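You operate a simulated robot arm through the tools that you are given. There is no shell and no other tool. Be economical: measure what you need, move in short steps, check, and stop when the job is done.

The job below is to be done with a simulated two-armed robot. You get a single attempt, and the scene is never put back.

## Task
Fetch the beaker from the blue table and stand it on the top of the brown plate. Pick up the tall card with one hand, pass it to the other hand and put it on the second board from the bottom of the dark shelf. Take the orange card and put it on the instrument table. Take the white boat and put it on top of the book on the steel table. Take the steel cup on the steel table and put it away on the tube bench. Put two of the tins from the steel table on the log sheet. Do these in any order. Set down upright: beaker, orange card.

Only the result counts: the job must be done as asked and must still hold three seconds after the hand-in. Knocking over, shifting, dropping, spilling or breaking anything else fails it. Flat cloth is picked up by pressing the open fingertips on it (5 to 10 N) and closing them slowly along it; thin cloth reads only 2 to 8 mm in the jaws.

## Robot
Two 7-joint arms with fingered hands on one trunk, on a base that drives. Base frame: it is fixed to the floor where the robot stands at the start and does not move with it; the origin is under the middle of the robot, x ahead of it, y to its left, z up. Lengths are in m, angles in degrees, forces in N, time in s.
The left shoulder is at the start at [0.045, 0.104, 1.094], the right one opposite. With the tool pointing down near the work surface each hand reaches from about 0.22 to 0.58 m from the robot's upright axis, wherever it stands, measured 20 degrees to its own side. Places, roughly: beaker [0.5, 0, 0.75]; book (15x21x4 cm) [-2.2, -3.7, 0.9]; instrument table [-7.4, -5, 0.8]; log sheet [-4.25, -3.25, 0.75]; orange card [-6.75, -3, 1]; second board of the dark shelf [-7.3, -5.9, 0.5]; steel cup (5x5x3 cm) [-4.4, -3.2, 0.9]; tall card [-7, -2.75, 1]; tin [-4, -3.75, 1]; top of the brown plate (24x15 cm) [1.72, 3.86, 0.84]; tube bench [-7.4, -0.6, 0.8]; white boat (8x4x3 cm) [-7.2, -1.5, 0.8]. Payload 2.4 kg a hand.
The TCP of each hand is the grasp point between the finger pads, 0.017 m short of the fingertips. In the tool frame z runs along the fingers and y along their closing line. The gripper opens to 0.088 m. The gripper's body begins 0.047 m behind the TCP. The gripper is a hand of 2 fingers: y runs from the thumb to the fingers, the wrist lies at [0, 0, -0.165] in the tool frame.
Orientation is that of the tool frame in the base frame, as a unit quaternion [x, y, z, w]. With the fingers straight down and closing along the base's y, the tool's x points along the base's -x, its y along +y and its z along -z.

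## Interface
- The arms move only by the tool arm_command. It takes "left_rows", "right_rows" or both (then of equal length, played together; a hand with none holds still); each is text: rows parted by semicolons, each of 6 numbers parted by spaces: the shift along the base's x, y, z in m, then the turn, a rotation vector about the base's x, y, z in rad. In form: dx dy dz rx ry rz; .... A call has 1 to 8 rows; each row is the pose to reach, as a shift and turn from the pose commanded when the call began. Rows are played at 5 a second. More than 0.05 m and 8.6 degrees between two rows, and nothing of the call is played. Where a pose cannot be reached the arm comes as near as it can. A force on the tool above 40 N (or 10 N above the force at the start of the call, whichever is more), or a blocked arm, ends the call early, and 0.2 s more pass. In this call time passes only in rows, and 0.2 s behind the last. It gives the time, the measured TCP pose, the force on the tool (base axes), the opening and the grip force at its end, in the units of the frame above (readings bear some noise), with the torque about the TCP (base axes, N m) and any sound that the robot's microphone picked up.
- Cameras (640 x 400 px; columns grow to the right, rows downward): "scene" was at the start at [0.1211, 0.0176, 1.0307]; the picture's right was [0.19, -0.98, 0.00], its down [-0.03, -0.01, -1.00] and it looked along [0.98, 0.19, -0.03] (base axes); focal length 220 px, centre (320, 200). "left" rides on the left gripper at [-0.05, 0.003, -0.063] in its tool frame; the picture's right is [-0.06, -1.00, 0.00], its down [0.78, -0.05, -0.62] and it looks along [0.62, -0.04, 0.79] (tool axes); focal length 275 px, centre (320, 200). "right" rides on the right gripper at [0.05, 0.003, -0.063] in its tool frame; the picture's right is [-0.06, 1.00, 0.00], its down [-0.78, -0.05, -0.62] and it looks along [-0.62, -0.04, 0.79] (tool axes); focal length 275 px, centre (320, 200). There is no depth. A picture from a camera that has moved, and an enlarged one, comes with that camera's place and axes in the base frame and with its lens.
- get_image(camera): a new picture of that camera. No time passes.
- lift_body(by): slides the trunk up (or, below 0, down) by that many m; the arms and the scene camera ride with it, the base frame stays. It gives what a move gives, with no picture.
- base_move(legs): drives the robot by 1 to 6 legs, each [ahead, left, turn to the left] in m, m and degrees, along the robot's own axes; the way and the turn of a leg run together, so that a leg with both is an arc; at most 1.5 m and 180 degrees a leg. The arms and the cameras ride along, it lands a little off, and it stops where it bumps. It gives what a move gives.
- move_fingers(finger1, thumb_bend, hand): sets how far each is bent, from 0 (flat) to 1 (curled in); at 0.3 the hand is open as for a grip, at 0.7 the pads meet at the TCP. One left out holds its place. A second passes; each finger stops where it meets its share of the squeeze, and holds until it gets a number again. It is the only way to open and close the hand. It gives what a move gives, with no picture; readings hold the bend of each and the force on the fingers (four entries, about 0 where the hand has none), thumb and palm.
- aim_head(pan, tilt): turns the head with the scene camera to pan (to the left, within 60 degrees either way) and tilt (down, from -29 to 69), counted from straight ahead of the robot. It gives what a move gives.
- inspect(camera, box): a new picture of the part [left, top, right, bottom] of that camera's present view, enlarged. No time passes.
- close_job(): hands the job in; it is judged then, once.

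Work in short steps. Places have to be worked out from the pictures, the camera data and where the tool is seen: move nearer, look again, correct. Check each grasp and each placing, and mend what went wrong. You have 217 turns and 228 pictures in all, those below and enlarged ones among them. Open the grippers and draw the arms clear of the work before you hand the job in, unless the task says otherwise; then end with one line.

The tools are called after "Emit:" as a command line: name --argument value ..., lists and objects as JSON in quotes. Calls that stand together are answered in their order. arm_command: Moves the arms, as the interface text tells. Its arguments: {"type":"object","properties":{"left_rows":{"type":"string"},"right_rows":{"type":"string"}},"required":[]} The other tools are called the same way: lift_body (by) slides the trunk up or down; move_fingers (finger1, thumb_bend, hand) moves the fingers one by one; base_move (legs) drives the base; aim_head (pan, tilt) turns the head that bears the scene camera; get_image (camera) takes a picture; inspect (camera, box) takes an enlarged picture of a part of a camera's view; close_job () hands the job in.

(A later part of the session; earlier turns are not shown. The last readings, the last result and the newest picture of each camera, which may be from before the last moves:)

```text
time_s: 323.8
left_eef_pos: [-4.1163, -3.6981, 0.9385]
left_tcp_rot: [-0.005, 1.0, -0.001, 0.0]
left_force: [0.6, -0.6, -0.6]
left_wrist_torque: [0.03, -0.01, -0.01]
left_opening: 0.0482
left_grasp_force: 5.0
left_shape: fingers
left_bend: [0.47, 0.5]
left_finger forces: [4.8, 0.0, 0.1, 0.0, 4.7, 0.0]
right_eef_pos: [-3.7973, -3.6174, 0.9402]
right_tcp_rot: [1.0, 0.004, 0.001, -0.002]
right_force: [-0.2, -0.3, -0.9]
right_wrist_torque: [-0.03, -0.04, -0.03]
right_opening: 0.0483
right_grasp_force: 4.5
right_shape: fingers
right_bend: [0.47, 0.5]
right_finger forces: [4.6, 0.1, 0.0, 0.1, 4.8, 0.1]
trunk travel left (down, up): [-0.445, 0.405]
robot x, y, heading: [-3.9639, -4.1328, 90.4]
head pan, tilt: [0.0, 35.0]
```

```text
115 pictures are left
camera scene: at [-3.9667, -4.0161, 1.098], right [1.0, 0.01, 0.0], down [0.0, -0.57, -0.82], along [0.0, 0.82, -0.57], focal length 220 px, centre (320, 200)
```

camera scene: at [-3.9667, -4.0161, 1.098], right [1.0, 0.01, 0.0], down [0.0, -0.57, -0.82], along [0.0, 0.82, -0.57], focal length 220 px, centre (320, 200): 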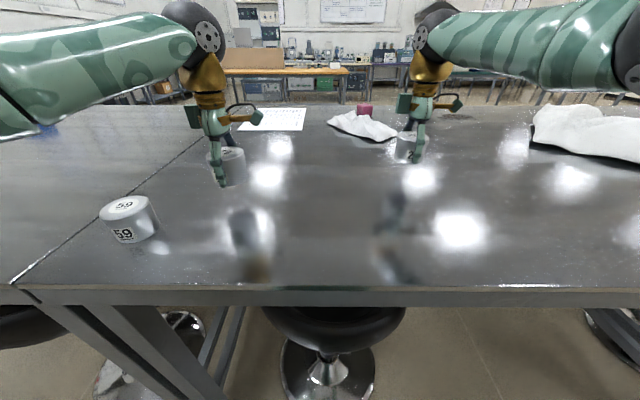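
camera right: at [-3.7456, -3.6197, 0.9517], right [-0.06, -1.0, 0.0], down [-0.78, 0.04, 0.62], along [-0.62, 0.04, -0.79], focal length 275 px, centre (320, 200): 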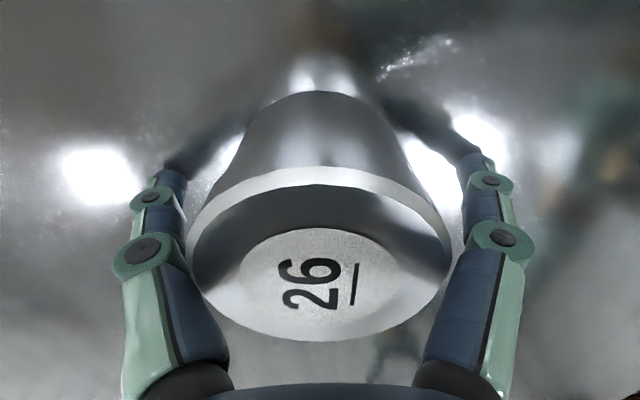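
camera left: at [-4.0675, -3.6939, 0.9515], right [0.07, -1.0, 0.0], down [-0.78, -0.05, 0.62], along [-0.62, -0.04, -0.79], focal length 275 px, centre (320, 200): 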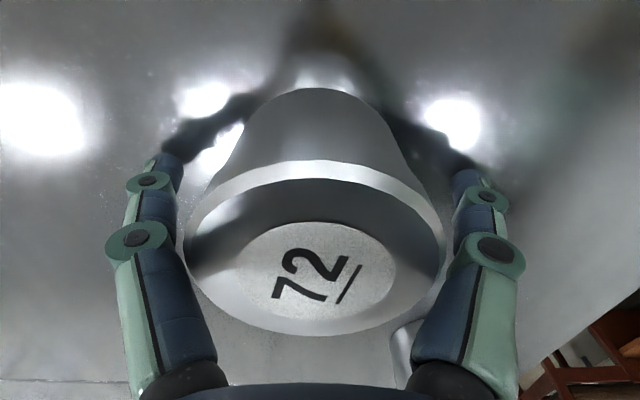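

Both tins are lifted. I'll firm the grips, raise and retract the hands, and drive round the west end of the tables to the front.

Emit:
move_fingers --hand "left" --finger1 0.56 --thumb_bend 0.56

Emit:
move_fingers --hand "right" --finger1 0.56 --thumb_bend 0.56

Emit:
arm_command --left_rows "0 -0.01 0.03 0 0 0; 0 -0.02 0.06 0 0 0; 0 -0.03 0.09 0 0 0; 0 -0.05 0.12 0 0 0; 0 -0.07 0.15 0 0 0; 0 -0.08 0.17 0 0 0" --right_rows "0 -0.03 0.03 0 0 0; 0 -0.06 0.06 0 0 0; 0 -0.09 0.09 0 0 0; 0 -0.12 0.12 0 0 0; 0 -0.15 0.15 0 0 0; 0 -0.17 0.17 0 0 0"

Emit:
base_move --legs '[[-0.28, 0, 0], [0, 1.2, 0], [0, 1.15, 0], [1.2, 0, 0], [1.3, 0, 0]]'

Emit:
get_image --camera "scene"

```text
time_s: 324.8
left_eef_pos: [-4.1159, -3.6971, 0.9384]
left_tcp_rot: [-0.004, 1.0, 0.0, 0.0]
left_force: [0.3, 0.1, -1.1]
left_wrist_torque: [-0.02, -0.02, 0.03]
left_opening: 0.0479
left_grasp_force: 6.3
left_shape: fingers
left_bend: [0.47, 0.51]
left_finger forces: [6.5, 0.1, 0.1, 0.1, 6.5, 0.0]
right_eef_pos: [-3.7966, -3.6153, 0.9401]
right_tcp_rot: [1.0, 0.003, 0.0, 0.0]
right_force: [-0.3, 0.3, -0.7]
right_wrist_torque: [-0.01, 0.0, -0.03]
right_opening: 0.0482
right_grasp_force: 4.7
right_shape: fingers
right_bend: [0.47, 0.5]
right_finger forces: [4.6, 0.0, 0.1, 0.0, 4.7, 0.0]
trunk travel left (down, up): [-0.445, 0.405]
robot x, y, heading: [-3.9675, -4.132, 90.0]
head pan, tilt: [0.0, 35.0]
```

```text
time_s: 325.8
left_eef_pos: [-4.1155, -3.6978, 0.9389]
left_tcp_rot: [-0.004, 1.0, 0.0, 0.0]
left_force: [-0.2, -0.4, -0.9]
left_wrist_torque: [0.0, 0.0, -0.05]
left_opening: 0.048
left_grasp_force: 6.7
left_shape: fingers
left_bend: [0.47, 0.51]
left_finger forces: [6.6, 0.0, 0.1, 0.1, 6.5, 0.1]
right_eef_pos: [-3.7959, -3.6174, 0.9393]
right_tcp_rot: [1.0, 0.004, 0.0, 0.0]
right_force: [0.1, -0.3, -1.2]
right_wrist_torque: [0.04, 0.01, 0.02]
right_opening: 0.0478
right_grasp_force: 6.0
right_shape: fingers
right_bend: [0.47, 0.51]
right_finger forces: [6.3, 0.0, 0.0, 0.0, 6.2, 0.0]
trunk travel left (down, up): [-0.445, 0.405]
robot x, y, heading: [-3.967, -4.1333, 90.4]
head pan, tilt: [0.0, 35.0]
```

```text
time_s: 327.2
left_eef_pos: [-4.1177, -3.7768, 1.108]
left_tcp_rot: [-0.005, 1.0, -0.002, 0.0]
left_force: [0.2, -0.5, -0.7]
left_wrist_torque: [-0.01, -0.01, -0.03]
left_opening: 0.0477
left_grasp_force: 6.9
left_shape: fingers
left_bend: [0.48, 0.51]
left_finger forces: [6.3, 0.1, 0.1, 0.1, 6.3, 0.0]
right_eef_pos: [-3.7959, -3.7881, 1.11]
right_tcp_rot: [1.0, 0.002, -0.001, 0.0]
right_force: [0.0, 0.4, -0.3]
right_wrist_torque: [0.03, -0.03, -0.02]
right_opening: 0.0475
right_grasp_force: 6.1
right_shape: fingers
right_bend: [0.47, 0.51]
right_finger forces: [5.9, 0.0, 0.1, 0.0, 5.9, 0.0]
trunk travel left (down, up): [-0.445, 0.405]
robot x, y, heading: [-3.9654, -4.1349, 90.2]
head pan, tilt: [0.0, 35.0]
```

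```text
time_s: 352.0
left_eef_pos: [-6.4868, -1.597, 1.1079]
left_tcp_rot: [-0.008, 1.0, -0.001, 0.0]
left_force: [0.1, 0.2, -1.3]
left_wrist_torque: [0.01, -0.02, 0.0]
left_opening: 0.0479
left_grasp_force: 5.9
left_shape: fingers
left_bend: [0.48, 0.51]
left_finger forces: [6.3, 0.0, 0.0, 0.1, 6.3, 0.0]
right_eef_pos: [-6.164, -1.6053, 1.109]
right_tcp_rot: [1.0, 0.007, 0.0, 0.0]
right_force: [-0.8, -0.1, 0.5]
right_wrist_torque: [-0.01, 0.03, -0.01]
right_opening: 0.0474
right_grasp_force: 5.9
right_shape: fingers
right_bend: [0.47, 0.51]
right_finger forces: [5.9, 0.1, 0.0, 0.0, 5.9, 0.0]
trunk travel left (down, up): [-0.445, 0.405]
robot x, y, heading: [-6.3337, -1.9506, 90.7]
head pan, tilt: [0.0, 35.0]
```

```text
114 pictures are left
camera scene: at [-6.3353, -1.8355, 1.098], right [1.0, 0.01, 0.0], down [0.01, -0.57, -0.82], along [-0.01, 0.82, -0.57], focal length 220 px, centre (320, 200)
```

scene: 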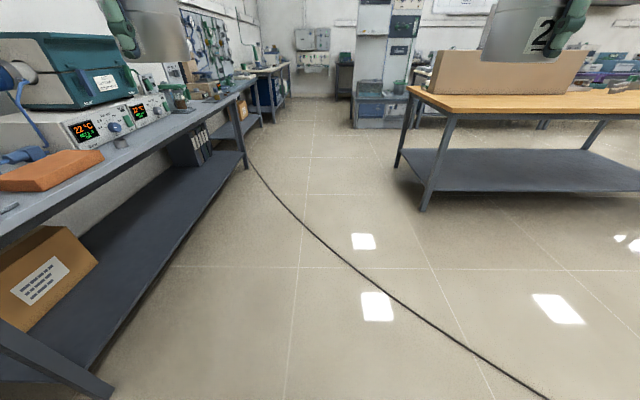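

The tins are held well. I'll strafe east in front of the tables and turn to face them.

Emit:
base_move --legs '[[0, -1.1, 0], [0, -1.03, 0], [0, 0, 179]]'

Emit:
get_image --camera "scene"

```text
time_s: 369.9
left_eef_pos: [-4.0608, -2.288, 1.1077]
left_tcp_rot: [1.0, -0.001, 0.001, -0.001]
left_force: [0.0, 0.7, -2.3]
left_wrist_torque: [0.01, 0.02, -0.03]
left_opening: 0.0473
left_grasp_force: 5.9
left_shape: fingers
left_bend: [0.48, 0.51]
left_finger forces: [5.5, 0.0, 0.0, 0.0, 5.5, 0.0]
right_eef_pos: [-4.3824, -2.2754, 1.1097]
right_tcp_rot: [0.002, 1.0, 0.0, 0.0]
right_force: [0.5, 0.2, -1.7]
right_wrist_torque: [0.02, 0.02, 0.0]
right_opening: 0.047
right_grasp_force: 5.1
right_shape: fingers
right_bend: [0.47, 0.51]
right_finger forces: [5.2, 0.0, 0.1, 0.0, 5.2, 0.0]
trunk travel left (down, up): [-0.445, 0.405]
robot x, y, heading: [-4.2093, -1.9306, -90.4]
head pan, tilt: [0.0, 35.0]
```

```text
113 pictures are left
camera scene: at [-4.2091, -2.0455, 1.098], right [-1.0, 0.01, 0.0], down [0.0, 0.57, -0.82], along [0.0, -0.82, -0.57], focal length 220 px, centre (320, 200)
```

scene: 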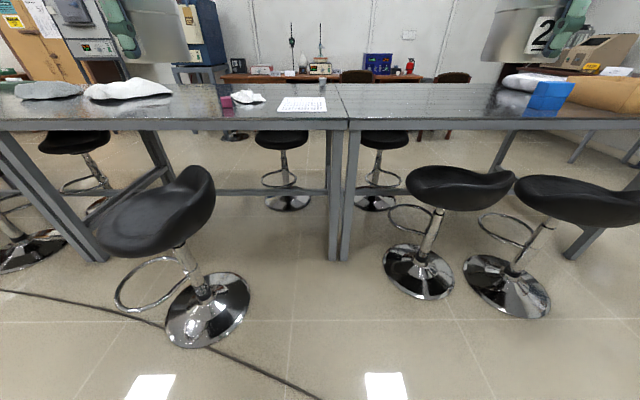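

The stools are unmoved. I'll drive forward 0.68 m to the table front.

Emit:
base_move --legs '[[0.68, 0, 0.4]]'

Emit:
aim_head --pan 0 --tilt 42

Emit:
get_image --camera "scene"

Emit:
get_image --camera "left"

Emit:
get_image --camera "right"

```text
time_s: 373.6
left_eef_pos: [-4.0625, -2.9712, 1.1085]
left_tcp_rot: [1.0, -0.001, 0.0, 0.0]
left_force: [-0.3, 0.4, -1.1]
left_wrist_torque: [0.0, 0.0, -0.01]
left_opening: 0.0472
left_grasp_force: 4.7
left_shape: fingers
left_bend: [0.48, 0.51]
left_finger forces: [5.6, 0.0, 0.0, 0.1, 5.5, 0.0]
right_eef_pos: [-4.3828, -2.9602, 1.1094]
right_tcp_rot: [0.001, 1.0, 0.0, -0.001]
right_force: [0.0, -0.3, -1.7]
right_wrist_torque: [0.05, -0.01, -0.01]
right_opening: 0.047
right_grasp_force: 5.3
right_shape: fingers
right_bend: [0.47, 0.51]
right_finger forces: [5.3, 0.1, 0.1, 0.1, 5.2, 0.0]
trunk travel left (down, up): [-0.445, 0.405]
robot x, y, heading: [-4.2082, -2.6136, -90.1]
head pan, tilt: [0.0, 35.0]
```

```text
time_s: 374.3
left_eef_pos: [-4.0629, -2.9719, 1.1087]
left_tcp_rot: [1.0, 0.0, 0.001, -0.002]
left_force: [-0.1, -0.4, -1.5]
left_wrist_torque: [0.02, 0.0, 0.0]
left_opening: 0.0474
left_grasp_force: 5.8
left_shape: fingers
left_bend: [0.48, 0.51]
left_finger forces: [5.5, 0.0, 0.0, 0.0, 5.5, 0.0]
right_eef_pos: [-4.384, -2.9589, 1.11]
right_tcp_rot: [0.0, 1.0, 0.0, 0.0]
right_force: [-0.5, 0.0, -1.0]
right_wrist_torque: [0.0, -0.02, -0.01]
right_opening: 0.0469
right_grasp_force: 4.7
right_shape: fingers
right_bend: [0.47, 0.51]
right_finger forces: [5.3, 0.1, 0.0, 0.1, 5.2, 0.0]
trunk travel left (down, up): [-0.445, 0.405]
robot x, y, heading: [-4.2116, -2.6118, -90.2]
head pan, tilt: [0.0, 42.0]
```

```text
112 pictures are left
camera scene: at [-4.2117, -2.7251, 1.0875], right [-1.0, 0.0, 0.0], down [0.0, 0.67, -0.74], along [0.0, -0.74, -0.67], focal length 220 px, centre (320, 200)
```

scene: 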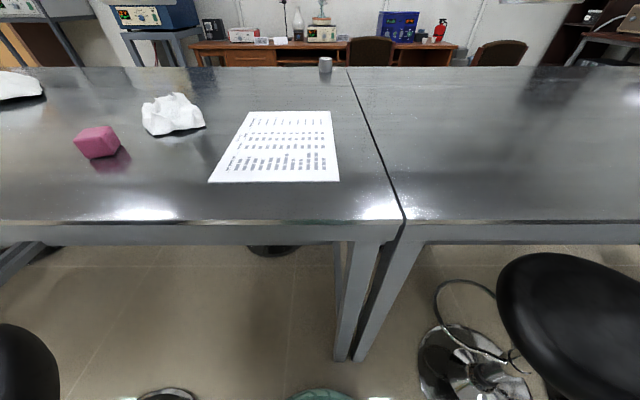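

```text
111 pictures are left
camera left: at [-4.1129, -2.9753, 1.1711], right [-0.06, 1.0, 0.0], down [0.78, 0.05, 0.62], along [0.62, 0.04, -0.79], focal length 275 px, centre (320, 200)
```

left: 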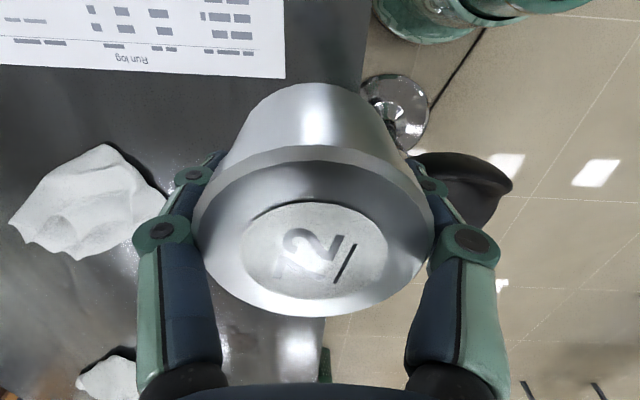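

```text
110 pictures are left
camera right: at [-4.4324, -2.9557, 1.1737], right [0.06, 1.0, 0.0], down [0.78, -0.05, 0.62], along [0.62, -0.04, -0.79], focal length 275 px, centre (320, 200)
```

right: 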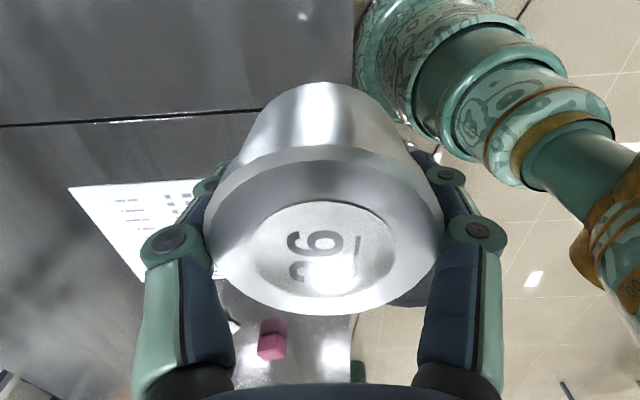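

The sheet spans x -4.02 to -4.24, y -3.02 to -3.32. I'll place the left tin at (-4.075, -3.12) first, going down to just above the surface.

Emit:
arm_command --left_rows "-0.003 -0.04 0 0 0 0; -0.007 -0.08 -0.01 0 0 0; -0.01 -0.115 -0.035 0 0 0; -0.0125 -0.149 -0.06 0 0 0; -0.0125 -0.149 -0.1 0 0 0; -0.0125 -0.149 -0.14 0 0 0; -0.0125 -0.149 -0.18 0 0 0; -0.0125 -0.149 -0.205 0 0 0"

Emit:
inspect --camera "scene" --box '[180, 70, 380, 210]'

```text
time_s: 376.1
left_eef_pos: [-4.0746, -3.1221, 0.9039]
left_tcp_rot: [1.0, 0.001, -0.001, -0.002]
left_force: [0.2, -0.6, -1.2]
left_wrist_torque: [0.0, 0.0, -0.01]
left_opening: 0.0471
left_grasp_force: 5.7
left_shape: fingers
left_bend: [0.48, 0.51]
left_finger forces: [5.4, 0.1, 0.2, 0.1, 5.4, 0.0]
right_eef_pos: [-4.3849, -2.9587, 1.1085]
right_tcp_rot: [0.0, 1.0, 0.0, 0.0]
right_force: [0.2, -0.9, -1.2]
right_wrist_torque: [-0.03, -0.01, -0.01]
right_opening: 0.047
right_grasp_force: 5.0
right_shape: fingers
right_bend: [0.47, 0.51]
right_finger forces: [5.3, 0.1, 0.1, 0.0, 5.2, 0.1]
trunk travel left (down, up): [-0.445, 0.405]
robot x, y, heading: [-4.2116, -2.6139, -90.1]
head pan, tilt: [0.0, 42.0]
```

```text
2.86 times, centred on (280, 140) of scene
camera zoom: at [-4.2117, -2.7251, 1.0875], right [-1.0, 0.0, 0.0], down [0.0, 0.67, -0.74], along [0.0, -0.74, -0.67], focal length 627 px, centre (434, 371)
```

zoom: 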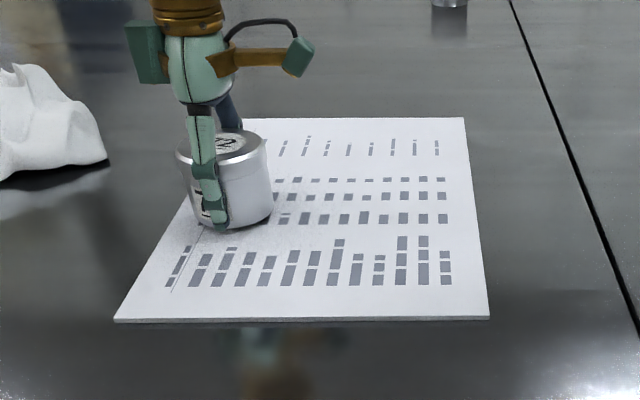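

The tin is inside, but only about 1 cm from the left edge. I'll shift 15 mm inward, then lower to contact.

Emit:
arm_command --left_rows "-0.015 0 0 0 0 0; -0.015 0 -0.004 0 0 0"

Emit:
arm_command --left_rows "0 0 -0.004 0 0 0"

Emit:
arm_command --left_rows "0 0 -0.003 0 0 0"

```text
time_s: 376.7
left_eef_pos: [-4.0899, -3.1207, 0.8989]
left_tcp_rot: [1.0, 0.0, -0.001, -0.002]
left_force: [0.1, 0.5, -1.6]
left_wrist_torque: [0.01, -0.01, -0.02]
left_opening: 0.0471
left_grasp_force: 4.8
left_shape: fingers
left_bend: [0.48, 0.51]
left_finger forces: [5.3, 0.0, 0.0, 0.0, 5.4, 0.0]
right_eef_pos: [-4.3835, -2.9577, 1.109]
right_tcp_rot: [0.0, 1.0, 0.0, 0.0]
right_force: [0.0, 0.0, -0.7]
right_wrist_torque: [-0.02, 0.0, 0.01]
right_opening: 0.0469
right_grasp_force: 5.5
right_shape: fingers
right_bend: [0.47, 0.51]
right_finger forces: [5.1, 0.1, 0.1, 0.0, 5.3, 0.1]
trunk travel left (down, up): [-0.445, 0.405]
robot x, y, heading: [-4.2122, -2.6145, -90.4]
head pan, tilt: [0.0, 42.0]
```

```text
time_s: 377.1
left_eef_pos: [-4.0895, -3.121, 0.8965]
left_tcp_rot: [1.0, 0.0, 0.0, 0.0]
left_force: [0.7, 0.5, 8.9]
left_wrist_torque: [0.05, -0.03, 0.0]
left_opening: 0.0468
left_grasp_force: 6.8
left_shape: fingers
left_bend: [0.49, 0.52]
left_finger forces: [7.7, 0.1, 0.0, 0.0, 6.6, 0.1]
right_eef_pos: [-4.3839, -2.9573, 1.11]
right_tcp_rot: [0.001, 1.0, -0.001, 0.001]
right_force: [0.0, 0.6, -1.4]
right_wrist_torque: [0.0, 0.01, -0.02]
right_opening: 0.0469
right_grasp_force: 4.7
right_shape: fingers
right_bend: [0.47, 0.51]
right_finger forces: [5.3, 0.0, 0.0, 0.0, 5.1, 0.0]
trunk travel left (down, up): [-0.445, 0.405]
robot x, y, heading: [-4.2108, -2.6146, -90.0]
head pan, tilt: [0.0, 42.0]
```

```text
time_s: 377.5
left_eef_pos: [-4.091, -3.1209, 0.8945]
left_tcp_rot: [1.0, 0.0, 0.0, 0.001]
left_force: [1.0, -1.5, 21.0]
left_wrist_torque: [0.06, 0.01, -0.01]
left_opening: 0.0475
left_grasp_force: 10.9
left_shape: fingers
left_bend: [0.51, 0.52]
left_finger forces: [11.7, 0.0, 0.0, 0.0, 10.6, 0.0]
right_eef_pos: [-4.3832, -2.9571, 1.1106]
right_tcp_rot: [0.001, 1.0, 0.0, 0.0]
right_force: [-1.0, -0.3, -1.2]
right_wrist_torque: [0.0, -0.01, 0.01]
right_opening: 0.047
right_grasp_force: 5.3
right_shape: fingers
right_bend: [0.47, 0.51]
right_finger forces: [5.2, 0.0, 0.0, 0.0, 5.2, 0.0]
trunk travel left (down, up): [-0.445, 0.405]
robot x, y, heading: [-4.2095, -2.6097, -90.3]
head pan, tilt: [0.0, 42.0]
```

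The tin is in contact. I'll ease up 3 mm, open, and withdraw the left hand up and back.

Emit:
arm_command --left_rows "0 0 0.003 0 0 0"

Emit:
move_fingers --hand "left" --finger1 0.4 --thumb_bend 0.4

Emit:
move_fingers --hand "left" --finger1 0.28 --thumb_bend 0.28

Emit:
arm_command --left_rows "0 0 0.03 0 0 0; 0 0 0.07 0 0 0; 0 0 0.11 0 0 0; 0.02 0.03 0.14 0 0 0; 0.04 0.07 0.16 0 0 0; 0.06 0.11 0.18 0 0 0; 0.08 0.14 0.2 0 0 0"

Emit:
inspect --camera "scene" --box '[180, 70, 380, 210]'

```text
time_s: 377.9
left_eef_pos: [-4.091, -3.1205, 0.8943]
left_tcp_rot: [1.0, -0.001, -0.001, 0.0]
left_force: [0.3, -1.8, 8.6]
left_wrist_torque: [-0.1, 0.01, 0.01]
left_opening: 0.0472
left_grasp_force: 7.5
left_shape: fingers
left_bend: [0.51, 0.53]
left_finger forces: [10.7, 0.0, 0.0, 0.0, 5.8, 0.0]
right_eef_pos: [-4.3836, -2.9579, 1.1092]
right_tcp_rot: [0.002, 1.0, 0.0, 0.0]
right_force: [0.3, -0.1, -0.1]
right_wrist_torque: [0.02, 0.0, 0.0]
right_opening: 0.047
right_grasp_force: 4.9
right_shape: fingers
right_bend: [0.47, 0.51]
right_finger forces: [5.2, 0.0, 0.0, 0.0, 5.2, 0.0]
trunk travel left (down, up): [-0.445, 0.405]
robot x, y, heading: [-4.2113, -2.6119, -90.0]
head pan, tilt: [0.0, 42.0]
```

```text
time_s: 378.9
left_eef_pos: [-4.0895, -3.1203, 0.8949]
left_tcp_rot: [1.0, 0.0, 0.0, 0.0]
left_force: [0.0, -1.8, 0.7]
left_wrist_torque: [-0.05, 0.02, -0.02]
left_opening: 0.0632
left_grasp_force: 1.1
left_shape: fingers
left_bend: [0.4, 0.4]
left_finger forces: [1.4, 0.0, 0.0, 0.0, 0.0, 0.0]
right_eef_pos: [-4.3839, -2.9582, 1.1086]
right_tcp_rot: [0.001, 1.0, 0.0, -0.001]
right_force: [0.1, 0.1, -1.7]
right_wrist_torque: [0.02, -0.02, -0.02]
right_opening: 0.0469
right_grasp_force: 5.1
right_shape: fingers
right_bend: [0.47, 0.51]
right_finger forces: [5.2, 0.0, 0.0, 0.0, 5.3, 0.0]
trunk travel left (down, up): [-0.445, 0.405]
robot x, y, heading: [-4.2148, -2.6116, -90.1]
head pan, tilt: [0.0, 42.0]
```

```text
time_s: 379.9
left_eef_pos: [-4.0898, -3.1213, 0.8959]
left_tcp_rot: [1.0, 0.0, -0.001, -0.001]
left_force: [0.4, 0.4, -0.5]
left_wrist_torque: [0.0, 0.01, 0.02]
left_opening: 0.0864
left_grasp_force: 0.0
left_shape: fingers
left_bend: [0.28, 0.28]
left_finger forces: [0.0, 0.0, 0.0, 0.1, 0.0, 0.1]
right_eef_pos: [-4.3829, -2.958, 1.1097]
right_tcp_rot: [0.001, 1.0, 0.0, 0.0]
right_force: [0.0, 0.1, -0.8]
right_wrist_torque: [0.0, -0.01, 0.01]
right_opening: 0.0468
right_grasp_force: 5.5
right_shape: fingers
right_bend: [0.47, 0.51]
right_finger forces: [5.1, 0.0, 0.1, 0.0, 5.3, 0.1]
trunk travel left (down, up): [-0.445, 0.405]
robot x, y, heading: [-4.2128, -2.6115, -90.0]
head pan, tilt: [0.0, 42.0]
```

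```text
time_s: 381.5
left_eef_pos: [-4.01, -2.98, 1.0937]
left_tcp_rot: [1.0, 0.0, 0.0, -0.001]
left_force: [0.1, 0.1, 0.6]
left_wrist_torque: [0.03, 0.0, 0.03]
left_opening: 0.0867
left_grasp_force: 0.1
left_shape: fingers
left_bend: [0.28, 0.28]
left_finger forces: [0.0, 0.1, 0.0, 0.0, 0.0, 0.0]
right_eef_pos: [-4.3828, -2.9589, 1.1092]
right_tcp_rot: [0.002, 1.0, -0.001, 0.0]
right_force: [0.3, 0.7, -1.9]
right_wrist_torque: [0.02, 0.03, 0.01]
right_opening: 0.047
right_grasp_force: 5.2
right_shape: fingers
right_bend: [0.47, 0.51]
right_finger forces: [5.2, 0.1, 0.0, 0.0, 5.2, 0.1]
trunk travel left (down, up): [-0.445, 0.405]
robot x, y, heading: [-4.2097, -2.6099, -89.9]
head pan, tilt: [0.0, 42.0]
```

```text
2.86 times, centred on (280, 140) of scene
camera zoom: at [-4.2116, -2.7247, 1.0875], right [-1.0, 0.0, 0.0], down [0.0, 0.67, -0.74], along [0.0, -0.74, -0.67], focal length 627 px, centre (434, 371)
```

zoom: 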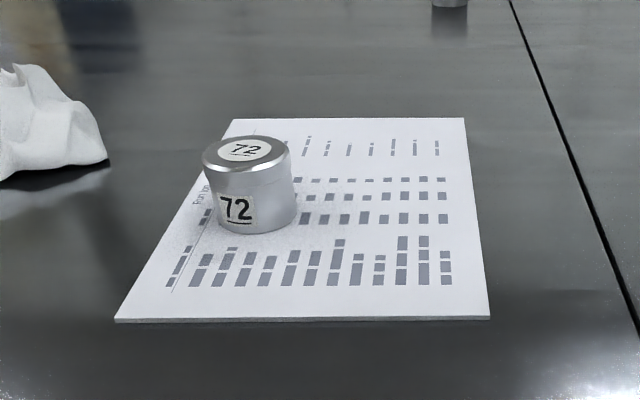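

Tin 72 stands on the sheet. Now the right tin goes to (-4.185, -3.11).

Emit:
arm_command --right_rows "0.035 -0.026 0 0 0 0; 0.07 -0.052 0 0 0 0; 0.105 -0.078 0 0 0 0; 0.14 -0.104 0 0 0 0; 0.17 -0.13 -0.01 0 0 0; 0.198 -0.15 -0.03 0 0 0; 0.198 -0.15 -0.07 0 0 0; 0.198 -0.15 -0.11 0 0 0"

Emit:
inspect --camera "scene" --box '[180, 40, 400, 210]'

```text
time_s: 383.3
left_eef_pos: [-4.0115, -2.9804, 1.0945]
left_tcp_rot: [1.0, 0.0, 0.0, -0.001]
left_force: [-0.5, 0.3, 0.5]
left_wrist_torque: [-0.02, -0.01, -0.02]
left_opening: 0.0865
left_grasp_force: 0.0
left_shape: fingers
left_bend: [0.28, 0.28]
left_finger forces: [0.0, 0.0, 0.0, 0.1, 0.1, 0.1]
right_eef_pos: [-4.1857, -3.1082, 0.9983]
right_tcp_rot: [0.001, 1.0, 0.0, 0.001]
right_force: [-0.7, 0.6, -1.2]
right_wrist_torque: [0.04, -0.01, 0.0]
right_opening: 0.0467
right_grasp_force: 4.7
right_shape: fingers
right_bend: [0.47, 0.51]
right_finger forces: [5.0, 0.0, 0.1, 0.0, 5.1, 0.0]
trunk travel left (down, up): [-0.445, 0.405]
robot x, y, heading: [-4.2069, -2.6162, -90.1]
head pan, tilt: [0.0, 42.0]
```

```text
2.35 times, centred on (290, 125) of scene
camera zoom: at [-4.2116, -2.7251, 1.0875], right [-1.0, 0.0, 0.0], down [0.0, 0.67, -0.74], along [0.0, -0.74, -0.67], focal length 517 px, centre (391, 376)
```

zoom: 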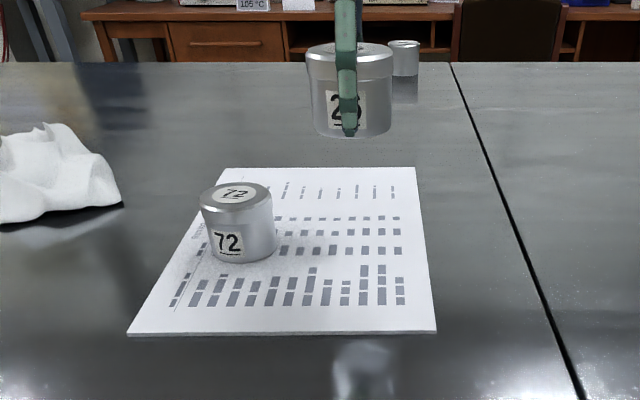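

The position looks right. I'll lower to contact.

Emit:
arm_command --right_rows "0 0 -0.04 0 0 0; 0 0 -0.08 0 0 0; 0 0 -0.095 0 0 0; 0 0 -0.099 0 0 0"

Emit:
arm_command --right_rows "0 0 -0.004 0 0 0"

Emit:
inspect --camera "scene" --box '[180, 40, 400, 210]'

```text
time_s: 384.3
left_eef_pos: [-4.0114, -2.9796, 1.0946]
left_tcp_rot: [1.0, 0.0, 0.0, -0.001]
left_force: [0.2, 0.1, 0.2]
left_wrist_torque: [0.0, 0.0, 0.0]
left_opening: 0.0863
left_grasp_force: 0.2
left_shape: fingers
left_bend: [0.28, 0.28]
left_finger forces: [0.0, 0.0, 0.2, 0.0, 0.1, 0.0]
right_eef_pos: [-4.1867, -3.1059, 0.8998]
right_tcp_rot: [0.0, 1.0, -0.001, 0.0]
right_force: [-0.2, 0.1, -0.8]
right_wrist_torque: [0.03, 0.06, -0.01]
right_opening: 0.0467
right_grasp_force: 5.6
right_shape: fingers
right_bend: [0.47, 0.52]
right_finger forces: [5.1, 0.1, 0.1, 0.0, 5.0, 0.1]
trunk travel left (down, up): [-0.445, 0.405]
robot x, y, heading: [-4.2101, -2.6134, -90.1]
head pan, tilt: [0.0, 42.0]
```

```text
time_s: 384.7
left_eef_pos: [-4.0104, -2.9796, 1.0954]
left_tcp_rot: [1.0, 0.0, 0.0, -0.001]
left_force: [-0.2, 0.0, 0.2]
left_wrist_torque: [0.01, 0.01, 0.01]
left_opening: 0.0867
left_grasp_force: 0.0
left_shape: fingers
left_bend: [0.28, 0.28]
left_finger forces: [0.0, 0.0, 0.1, 0.0, 0.0, 0.0]
right_eef_pos: [-4.1866, -3.1047, 0.8978]
right_tcp_rot: [0.001, 1.0, -0.002, 0.0]
right_force: [0.0, -0.2, 6.9]
right_wrist_torque: [-0.02, 0.02, -0.02]
right_opening: 0.0464
right_grasp_force: 5.9
right_shape: fingers
right_bend: [0.48, 0.52]
right_finger forces: [5.4, 0.1, 0.0, 0.0, 6.4, 0.1]
right hand out of reach, approached as far as the arm can: row 1
trunk travel left (down, up): [-0.445, 0.405]
robot x, y, heading: [-4.2125, -2.6125, -90.1]
head pan, tilt: [0.0, 42.0]
```

```text
2.35 times, centred on (290, 125) of scene
camera zoom: at [-4.2116, -2.7247, 1.0877], right [-1.0, 0.0, 0.0], down [0.0, 0.67, -0.74], along [0.0, -0.74, -0.67], focal length 517 px, centre (391, 376)
```

zoom: 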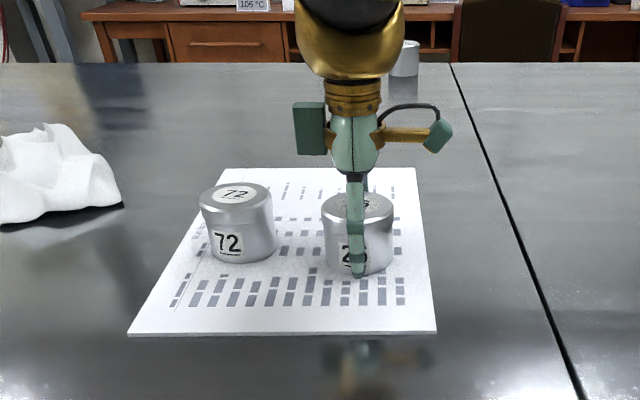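

Tin 26 is on the sheet with 7 N contact. I'll open and withdraw the right hand.

Emit:
move_fingers --hand "right" --finger1 0.4 --thumb_bend 0.4

Emit:
move_fingers --hand "right" --finger1 0.28 --thumb_bend 0.28

Emit:
arm_command --right_rows "0 0 0.03 0 0 0; 0 0 0.07 0 0 0; 0 0 0.11 0 0 0; -0.03 0.03 0.13 0 0 0; -0.06 0.06 0.15 0 0 0; -0.09 0.09 0.17 0 0 0; -0.12 0.12 0.19 0 0 0; -0.15 0.15 0.2 0 0 0"

Emit:
inspect --camera "scene" --box '[180, 40, 400, 210]'

```text
time_s: 385.7
left_eef_pos: [-4.0104, -2.9805, 1.0936]
left_tcp_rot: [1.0, 0.0, 0.0, -0.001]
left_force: [0.4, -0.3, -0.3]
left_wrist_torque: [0.0, 0.0, 0.0]
left_opening: 0.0868
left_grasp_force: 0.0
left_shape: fingers
left_bend: [0.28, 0.28]
left_finger forces: [0.0, 0.1, 0.0, 0.0, 0.0, 0.0]
right_eef_pos: [-4.1886, -3.1045, 0.8977]
right_tcp_rot: [0.001, 1.0, 0.0, 0.0]
right_force: [-0.1, 0.6, 0.4]
right_wrist_torque: [-0.02, 0.05, 0.02]
right_opening: 0.0616
right_grasp_force: 0.3
right_shape: fingers
right_bend: [0.4, 0.4]
right_finger forces: [0.4, 0.0, 0.0, 0.0, 0.3, 0.1]
trunk travel left (down, up): [-0.445, 0.405]
robot x, y, heading: [-4.2109, -2.6097, -90.3]
head pan, tilt: [0.0, 42.0]
```

```text
time_s: 386.7
left_eef_pos: [-4.0103, -2.9802, 1.0956]
left_tcp_rot: [1.0, 0.001, 0.0, -0.001]
left_force: [-0.6, 0.9, 0.3]
left_wrist_torque: [-0.02, -0.04, 0.0]
left_opening: 0.0865
left_grasp_force: 0.0
left_shape: fingers
left_bend: [0.28, 0.28]
left_finger forces: [0.0, 0.0, 0.1, 0.1, 0.0, 0.0]
right_eef_pos: [-4.1874, -3.1037, 0.896]
right_tcp_rot: [0.002, 1.0, 0.0, 0.0]
right_force: [-0.1, 0.1, -0.4]
right_wrist_torque: [-0.03, 0.02, 0.01]
right_opening: 0.0862
right_grasp_force: 0.0
right_shape: fingers
right_bend: [0.28, 0.28]
right_finger forces: [0.1, 0.0, 0.1, 0.0, 0.0, 0.1]
trunk travel left (down, up): [-0.445, 0.405]
robot x, y, heading: [-4.207, -2.6114, -90.3]
head pan, tilt: [0.0, 42.0]
```

```text
time_s: 388.5
left_eef_pos: [-4.0086, -2.9792, 1.0952]
left_tcp_rot: [1.0, 0.0, 0.0, -0.001]
left_force: [-0.3, 0.1, 0.1]
left_wrist_torque: [0.02, -0.04, -0.02]
left_opening: 0.0863
left_grasp_force: 0.0
left_shape: fingers
left_bend: [0.28, 0.28]
left_finger forces: [0.0, 0.1, 0.0, 0.0, 0.1, 0.0]
right_eef_pos: [-4.2742, -3.1525, 1.1064]
right_tcp_rot: [0.001, 1.0, 0.0, 0.0]
right_force: [-0.3, 1.0, 0.2]
right_wrist_torque: [0.0, 0.0, 0.01]
right_opening: 0.0863
right_grasp_force: 0.1
right_shape: fingers
right_bend: [0.28, 0.28]
right_finger forces: [0.0, 0.0, 0.0, 0.0, 0.0, 0.1]
right hand out of reach, approached as far as the arm can: row 1, 2, 3, 4, 5, 6, 7, 8
trunk travel left (down, up): [-0.445, 0.405]
robot x, y, heading: [-4.2077, -2.6163, -90.0]
head pan, tilt: [0.0, 42.0]
```

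```text
2.35 times, centred on (290, 125) of scene
camera zoom: at [-4.2111, -2.725, 1.0875], right [-1.0, 0.0, 0.0], down [0.0, 0.67, -0.74], along [0.0, -0.74, -0.67], focal length 517 px, centre (391, 376)
```

zoom: 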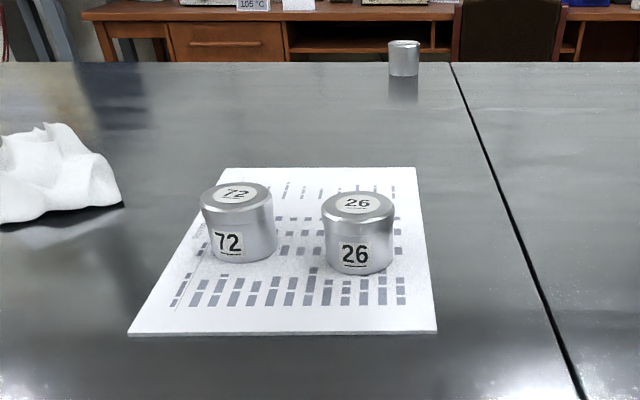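

Both tins stand on the log sheet. The right arm ran into a limit while retracting, so I'll bring it back to its own side, then back out of the stool gap.

Emit:
arm_command --right_rows "-0.03 0.03 0.01 0 0 0; -0.06 0.06 0.02 0 0 0; -0.08 0.09 0.03 0 0 0; -0.1 0.12 0.04 0 0 0; -0.11 0.15 0.05 0 0 0"

Emit:
base_move --legs '[[-0.7, 0, 0], [0, 0, -90]]'

Emit:
lift_body --by 0.23

```text
time_s: 389.7
left_eef_pos: [-4.0109, -2.9805, 1.0953]
left_tcp_rot: [1.0, -0.001, 0.0, -0.001]
left_force: [0.7, 0.0, 0.3]
left_wrist_torque: [0.0, 0.01, 0.01]
left_opening: 0.0865
left_grasp_force: 0.2
left_shape: fingers
left_bend: [0.28, 0.28]
left_finger forces: [0.0, 0.0, 0.1, 0.0, 0.1, 0.1]
right_eef_pos: [-4.3203, -3.15, 1.1592]
right_tcp_rot: [0.003, 1.0, -0.001, -0.001]
right_force: [-0.1, -0.2, -0.8]
right_wrist_torque: [0.01, 0.0, -0.03]
right_opening: 0.0866
right_grasp_force: 0.1
right_shape: fingers
right_bend: [0.28, 0.28]
right_finger forces: [0.1, 0.0, 0.1, 0.1, 0.1, 0.0]
right hand out of reach, approached as far as the arm can: row 1, 2, 3, 4, 5
trunk travel left (down, up): [-0.445, 0.405]
robot x, y, heading: [-4.2083, -2.6147, -90.4]
head pan, tilt: [0.0, 42.0]
```

```text
time_s: 397.4
left_eef_pos: [-4.5749, -2.1044, 1.0941]
left_tcp_rot: [-0.707, 0.708, -0.001, 0.0]
left_force: [0.4, 0.5, 0.4]
left_wrist_torque: [0.01, -0.02, -0.03]
left_opening: 0.0867
left_grasp_force: 0.1
left_shape: fingers
left_bend: [0.28, 0.28]
left_finger forces: [0.0, 0.2, 0.0, 0.1, 0.0, 0.0]
right_eef_pos: [-4.7458, -1.7925, 1.1592]
right_tcp_rot: [0.708, 0.706, 0.0, 0.0]
right_force: [0.3, -0.8, 0.4]
right_wrist_torque: [-0.01, 0.01, 0.0]
right_opening: 0.0866
right_grasp_force: 0.1
right_shape: fingers
right_bend: [0.28, 0.28]
right_finger forces: [0.0, 0.1, 0.1, 0.0, 0.0, 0.0]
trunk travel left (down, up): [-0.445, 0.405]
robot x, y, heading: [-4.2072, -1.9039, 179.8]
head pan, tilt: [0.0, 42.0]
```

```text
time_s: 399.8
left_eef_pos: [-4.5746, -2.104, 1.3245]
left_tcp_rot: [0.707, -0.707, 0.001, 0.0]
left_force: [0.7, 0.4, -0.9]
left_wrist_torque: [0.0, -0.01, 0.0]
left_opening: 0.0866
left_grasp_force: 0.1
left_shape: fingers
left_bend: [0.28, 0.28]
left_finger forces: [0.1, 0.0, 0.1, 0.0, 0.0, 0.0]
right_eef_pos: [-4.7379, -1.7924, 1.4049]
right_tcp_rot: [0.709, 0.705, -0.011, -0.011]
right_force: [0.3, 0.3, -0.5]
right_wrist_torque: [-0.03, 0.01, -0.03]
right_opening: 0.0864
right_grasp_force: 0.0
right_shape: fingers
right_bend: [0.28, 0.28]
right_finger forces: [0.0, 0.0, 0.0, 0.1, 0.0, 0.1]
trunk travel left (down, up): [-0.675, 0.175]
robot x, y, heading: [-4.2073, -1.9012, 179.5]
head pan, tilt: [0.0, 42.0]
```

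The hands still hold the ±90° yaw that I need for the card. I'll work the right arm free of its limit, sideways first and then toward the robot.

Emit:
arm_command --right_rows "0 0.04 0 0 0 0; 0 0.08 0 0 0 0; 0 0.12 0 0 0 0; 0.03 0.14 0 0 0 0; 0.06 0.14 0 0 0 0; 0.09 0.14 0 0 0 0; 0.12 0.14 0 0 0 0; 0.15 0.14 0 0 0 0"

Emit:
aim_head --pan -10 --tilt 10

Emit:
get_image --camera "scene"

```text
time_s: 401.6
left_eef_pos: [-4.5743, -2.1028, 1.3257]
left_tcp_rot: [-0.707, 0.708, 0.0, 0.001]
left_force: [0.3, -0.3, -0.8]
left_wrist_torque: [-0.01, 0.0, -0.02]
left_opening: 0.0862
left_grasp_force: 0.0
left_shape: fingers
left_bend: [0.28, 0.28]
left_finger forces: [0.0, 0.0, 0.0, 0.0, 0.1, 0.1]
right_eef_pos: [-4.5886, -1.6517, 1.4061]
right_tcp_rot: [0.709, 0.705, -0.011, -0.013]
right_force: [0.2, 0.1, -0.1]
right_wrist_torque: [0.02, -0.02, -0.03]
right_opening: 0.0867
right_grasp_force: 0.0
right_shape: fingers
right_bend: [0.28, 0.28]
right_finger forces: [0.0, 0.1, 0.0, 0.0, 0.1, 0.0]
right hand out of reach, approached as far as the arm can: row 3
trunk travel left (down, up): [-0.675, 0.175]
robot x, y, heading: [-4.2089, -1.9034, 179.6]
head pan, tilt: [0.0, 42.0]
```

```text
time_s: 402.6
left_eef_pos: [-4.575, -2.1037, 1.3258]
left_tcp_rot: [-0.707, 0.707, 0.0, 0.001]
left_force: [-0.6, -0.1, -0.4]
left_wrist_torque: [-0.01, 0.0, 0.01]
left_opening: 0.0864
left_grasp_force: 0.0
left_shape: fingers
left_bend: [0.28, 0.28]
left_finger forces: [0.0, 0.1, 0.0, 0.0, 0.1, 0.0]
right_eef_pos: [-4.5898, -1.6516, 1.4058]
right_tcp_rot: [0.708, 0.706, -0.011, -0.012]
right_force: [0.3, 0.3, 0.5]
right_wrist_torque: [-0.04, 0.03, 0.01]
right_opening: 0.0865
right_grasp_force: 0.1
right_shape: fingers
right_bend: [0.28, 0.28]
right_finger forces: [0.0, 0.0, 0.0, 0.0, 0.0, 0.0]
trunk travel left (down, up): [-0.675, 0.175]
robot x, y, heading: [-4.2064, -1.9036, 180.0]
head pan, tilt: [-10.0, 10.0]
```

```text
104 pictures are left
camera scene: at [-4.326, -1.8861, 1.369], right [0.18, 0.98, 0.0], down [0.17, -0.03, -0.98], along [-0.97, 0.17, -0.17], focal length 220 px, centre (320, 200)
```

scene: 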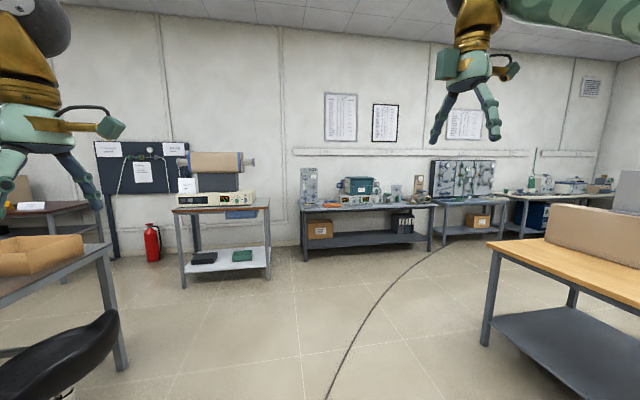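

The arm is free. I'll drive west and down to the cart.

Emit:
base_move --legs '[[1.1, 0, 0], [1.0, 0, 0], [0, 1.12, 0]]'

Emit:
aim_head --pan 0 --tilt 35

Emit:
move_fingers --hand "right" --finger1 0.5 --thumb_bend 0.5

Emit:
get_image --camera "scene"

Emit:
get_image --camera "right"

```text
time_s: 418.3
left_eef_pos: [-6.6692, -3.22, 1.3243]
left_tcp_rot: [-0.705, 0.71, 0.0, 0.001]
left_force: [-0.1, 0.7, 1.0]
left_wrist_torque: [0.02, -0.01, -0.03]
left_opening: 0.0866
left_grasp_force: 0.1
left_shape: fingers
left_bend: [0.28, 0.28]
left_finger forces: [0.0, 0.0, 0.0, 0.0, 0.1, 0.1]
right_eef_pos: [-6.6814, -2.7703, 1.406]
right_tcp_rot: [0.71, 0.704, -0.011, -0.012]
right_force: [-0.2, 0.2, 0.8]
right_wrist_torque: [0.0, 0.03, -0.01]
right_opening: 0.0866
right_grasp_force: 0.0
right_shape: fingers
right_bend: [0.28, 0.28]
right_finger forces: [0.1, 0.0, 0.0, 0.1, 0.0, 0.0]
trunk travel left (down, up): [-0.675, 0.175]
robot x, y, heading: [-6.3036, -3.0244, 179.5]
head pan, tilt: [-10.0, 10.0]
```

```text
time_s: 419.2
left_eef_pos: [-6.6692, -3.2213, 1.3243]
left_tcp_rot: [-0.705, 0.709, -0.001, 0.0]
left_force: [0.2, 0.3, 0.1]
left_wrist_torque: [0.0, 0.02, -0.01]
left_opening: 0.0864
left_grasp_force: 0.0
left_shape: fingers
left_bend: [0.28, 0.28]
left_finger forces: [0.0, 0.0, 0.0, 0.1, 0.1, 0.1]
right_eef_pos: [-6.6822, -2.7694, 1.4065]
right_tcp_rot: [0.71, 0.704, -0.011, -0.013]
right_force: [-0.6, 0.7, -0.2]
right_wrist_torque: [0.03, -0.03, 0.0]
right_opening: 0.0865
right_grasp_force: 0.0
right_shape: fingers
right_bend: [0.28, 0.28]
right_finger forces: [0.1, 0.0, 0.0, 0.0, 0.0, 0.1]
trunk travel left (down, up): [-0.675, 0.175]
robot x, y, heading: [-6.3035, -3.0238, 179.8]
head pan, tilt: [0.0, 35.0]
```

```text
time_s: 420.2
left_eef_pos: [-6.6699, -3.2203, 1.3247]
left_tcp_rot: [-0.705, 0.709, -0.001, 0.001]
left_force: [0.4, 0.8, -0.8]
left_wrist_torque: [0.0, 0.0, 0.02]
left_opening: 0.0866
left_grasp_force: 0.0
left_shape: fingers
left_bend: [0.28, 0.28]
left_finger forces: [0.0, 0.0, 0.0, 0.1, 0.0, 0.1]
right_eef_pos: [-6.6813, -2.7698, 1.4069]
right_tcp_rot: [0.71, 0.704, -0.011, -0.013]
right_force: [-0.3, 1.0, -0.2]
right_wrist_torque: [0.01, -0.02, -0.01]
right_opening: 0.0397
right_grasp_force: 0.0
right_shape: fingers
right_bend: [0.5, 0.5]
right_finger forces: [0.0, 0.0, 0.0, 0.0, 0.0, 0.0]
trunk travel left (down, up): [-0.675, 0.175]
robot x, y, heading: [-6.3016, -3.0236, 179.5]
head pan, tilt: [0.0, 35.0]
```

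```text
103 pictures are left
camera scene: at [-6.4165, -3.0205, 1.3289], right [0.01, 1.0, 0.0], down [0.57, -0.01, -0.82], along [-0.82, 0.01, -0.57], focal length 220 px, centre (320, 200)
```

scene: 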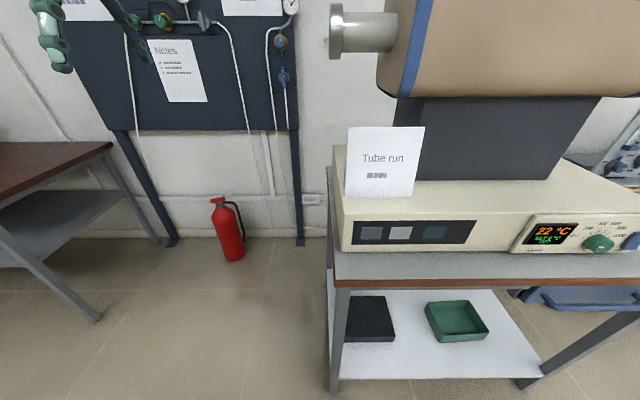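

```text
102 pictures are left
camera right: at [-6.6748, -2.7195, 1.4702], right [1.0, -0.07, -0.03], down [-0.04, -0.78, 0.62], along [-0.07, -0.62, -0.78], focal length 275 px, centre (320, 200)
```

right: 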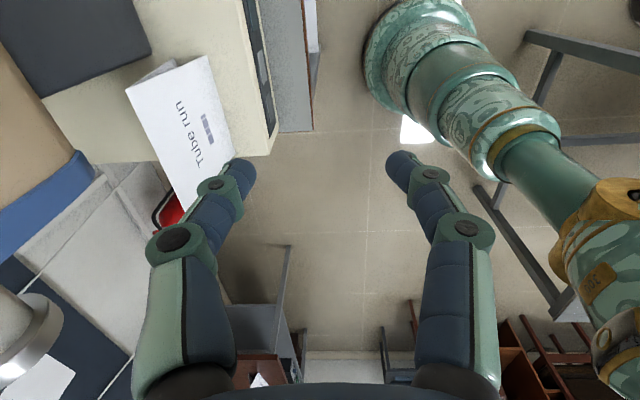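

The furnace tube overhangs the card: its front is about x -6.855 and it covers y from -2.895, so a top grasp would strike it. Instead I'll take the card with the left hand, coming horizontally from its free left end. First I'll retract the right arm and turn the left hand to point right.

Emit:
arm_command --left_rows "0 0.02 0 0.145 0 0; 0 0.04 0 0.29 0 0; 0 0.06 0 0.435 0 0; 0 0.08 0 0.58 0 0; 0 0.1 0 0.725 0 0; 0 0.12 0 0.87 0 0; 0 0.14 0 1.015 0 0; 0 0.16 0 1.16 0 0" --right_rows "0.02 0.01 0 0 0 0; 0.04 0.02 0 0 0 0; 0.06 0.03 0 0 0 0; 0.08 0.04 0 0 0 0; 0.09 0.05 0 0 0 0; 0.1 0.06 0 0 0 0; 0.11 0.06 0 0 0 0; 0.12 0.06 0 0 0 0"

Emit:
arm_command --left_rows "0 0 0 0.14 0 0; 0 0 0 0.28 0 0; 0 0 0 0.41 0 0"

Emit:
get_image --camera "left"

Emit:
get_image --camera "scene"

```text
time_s: 422.0
left_eef_pos: [-6.6692, -3.0612, 1.3243]
left_tcp_rot: [-0.589, 0.593, 0.389, 0.386]
left_force: [-0.6, 0.3, 0.7]
left_wrist_torque: [0.0, 0.01, -0.04]
left_opening: 0.0865
left_grasp_force: 0.0
left_shape: fingers
left_bend: [0.28, 0.28]
left_finger forces: [0.0, 0.0, 0.0, 0.1, 0.1, 0.1]
right_eef_pos: [-6.5603, -2.7084, 1.4059]
right_tcp_rot: [0.71, 0.704, -0.011, -0.013]
right_force: [0.4, 0.1, -0.5]
right_wrist_torque: [0.02, 0.02, 0.03]
right_opening: 0.0392
right_grasp_force: 0.1
right_shape: fingers
right_bend: [0.5, 0.5]
right_finger forces: [0.1, 0.0, 0.0, 0.0, 0.1, 0.0]
trunk travel left (down, up): [-0.675, 0.175]
robot x, y, heading: [-6.2999, -3.0258, 179.5]
head pan, tilt: [0.0, 35.0]
```

```text
time_s: 422.8
left_eef_pos: [-6.6703, -3.06, 1.3247]
left_tcp_rot: [-0.498, 0.502, 0.501, 0.499]
left_force: [0.0, -0.1, 0.2]
left_wrist_torque: [0.01, 0.05, 0.0]
left_opening: 0.0865
left_grasp_force: 0.0
left_shape: fingers
left_bend: [0.28, 0.28]
left_finger forces: [0.0, 0.0, 0.0, 0.0, 0.1, 0.0]
right_eef_pos: [-6.5619, -2.7094, 1.4076]
right_tcp_rot: [0.71, 0.704, -0.011, -0.012]
right_force: [0.1, 0.8, 1.0]
right_wrist_torque: [0.02, 0.01, 0.0]
right_opening: 0.0399
right_grasp_force: 0.1
right_shape: fingers
right_bend: [0.5, 0.5]
right_finger forces: [0.0, 0.0, 0.1, 0.0, 0.0, 0.0]
trunk travel left (down, up): [-0.675, 0.175]
robot x, y, heading: [-6.3022, -3.0246, 179.7]
head pan, tilt: [0.0, 35.0]
```

```text
101 pictures are left
camera left: at [-6.6729, -3.1243, 1.3741], right [1.0, 0.0, 0.06], down [0.04, -0.62, -0.78], along [0.04, 0.79, -0.62], focal length 275 px, centre (320, 200)
```

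left: 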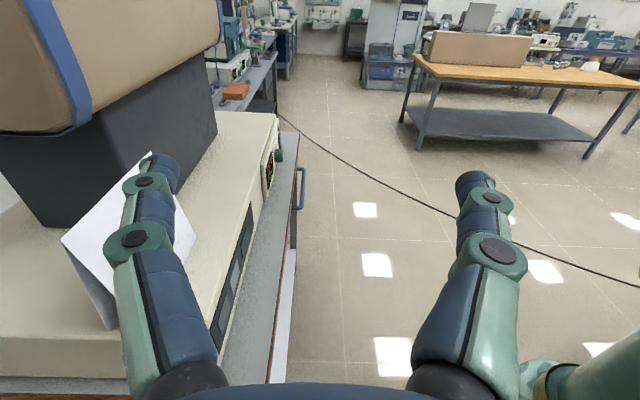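

```text
100 pictures are left
camera scene: at [-6.4163, -3.0203, 1.3289], right [0.01, 1.0, 0.0], down [0.57, -0.01, -0.82], along [-0.82, 0.01, -0.57], focal length 220 px, centre (320, 200)
```

scene: 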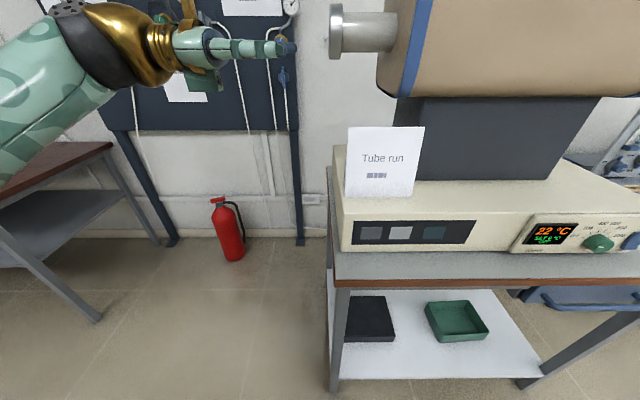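

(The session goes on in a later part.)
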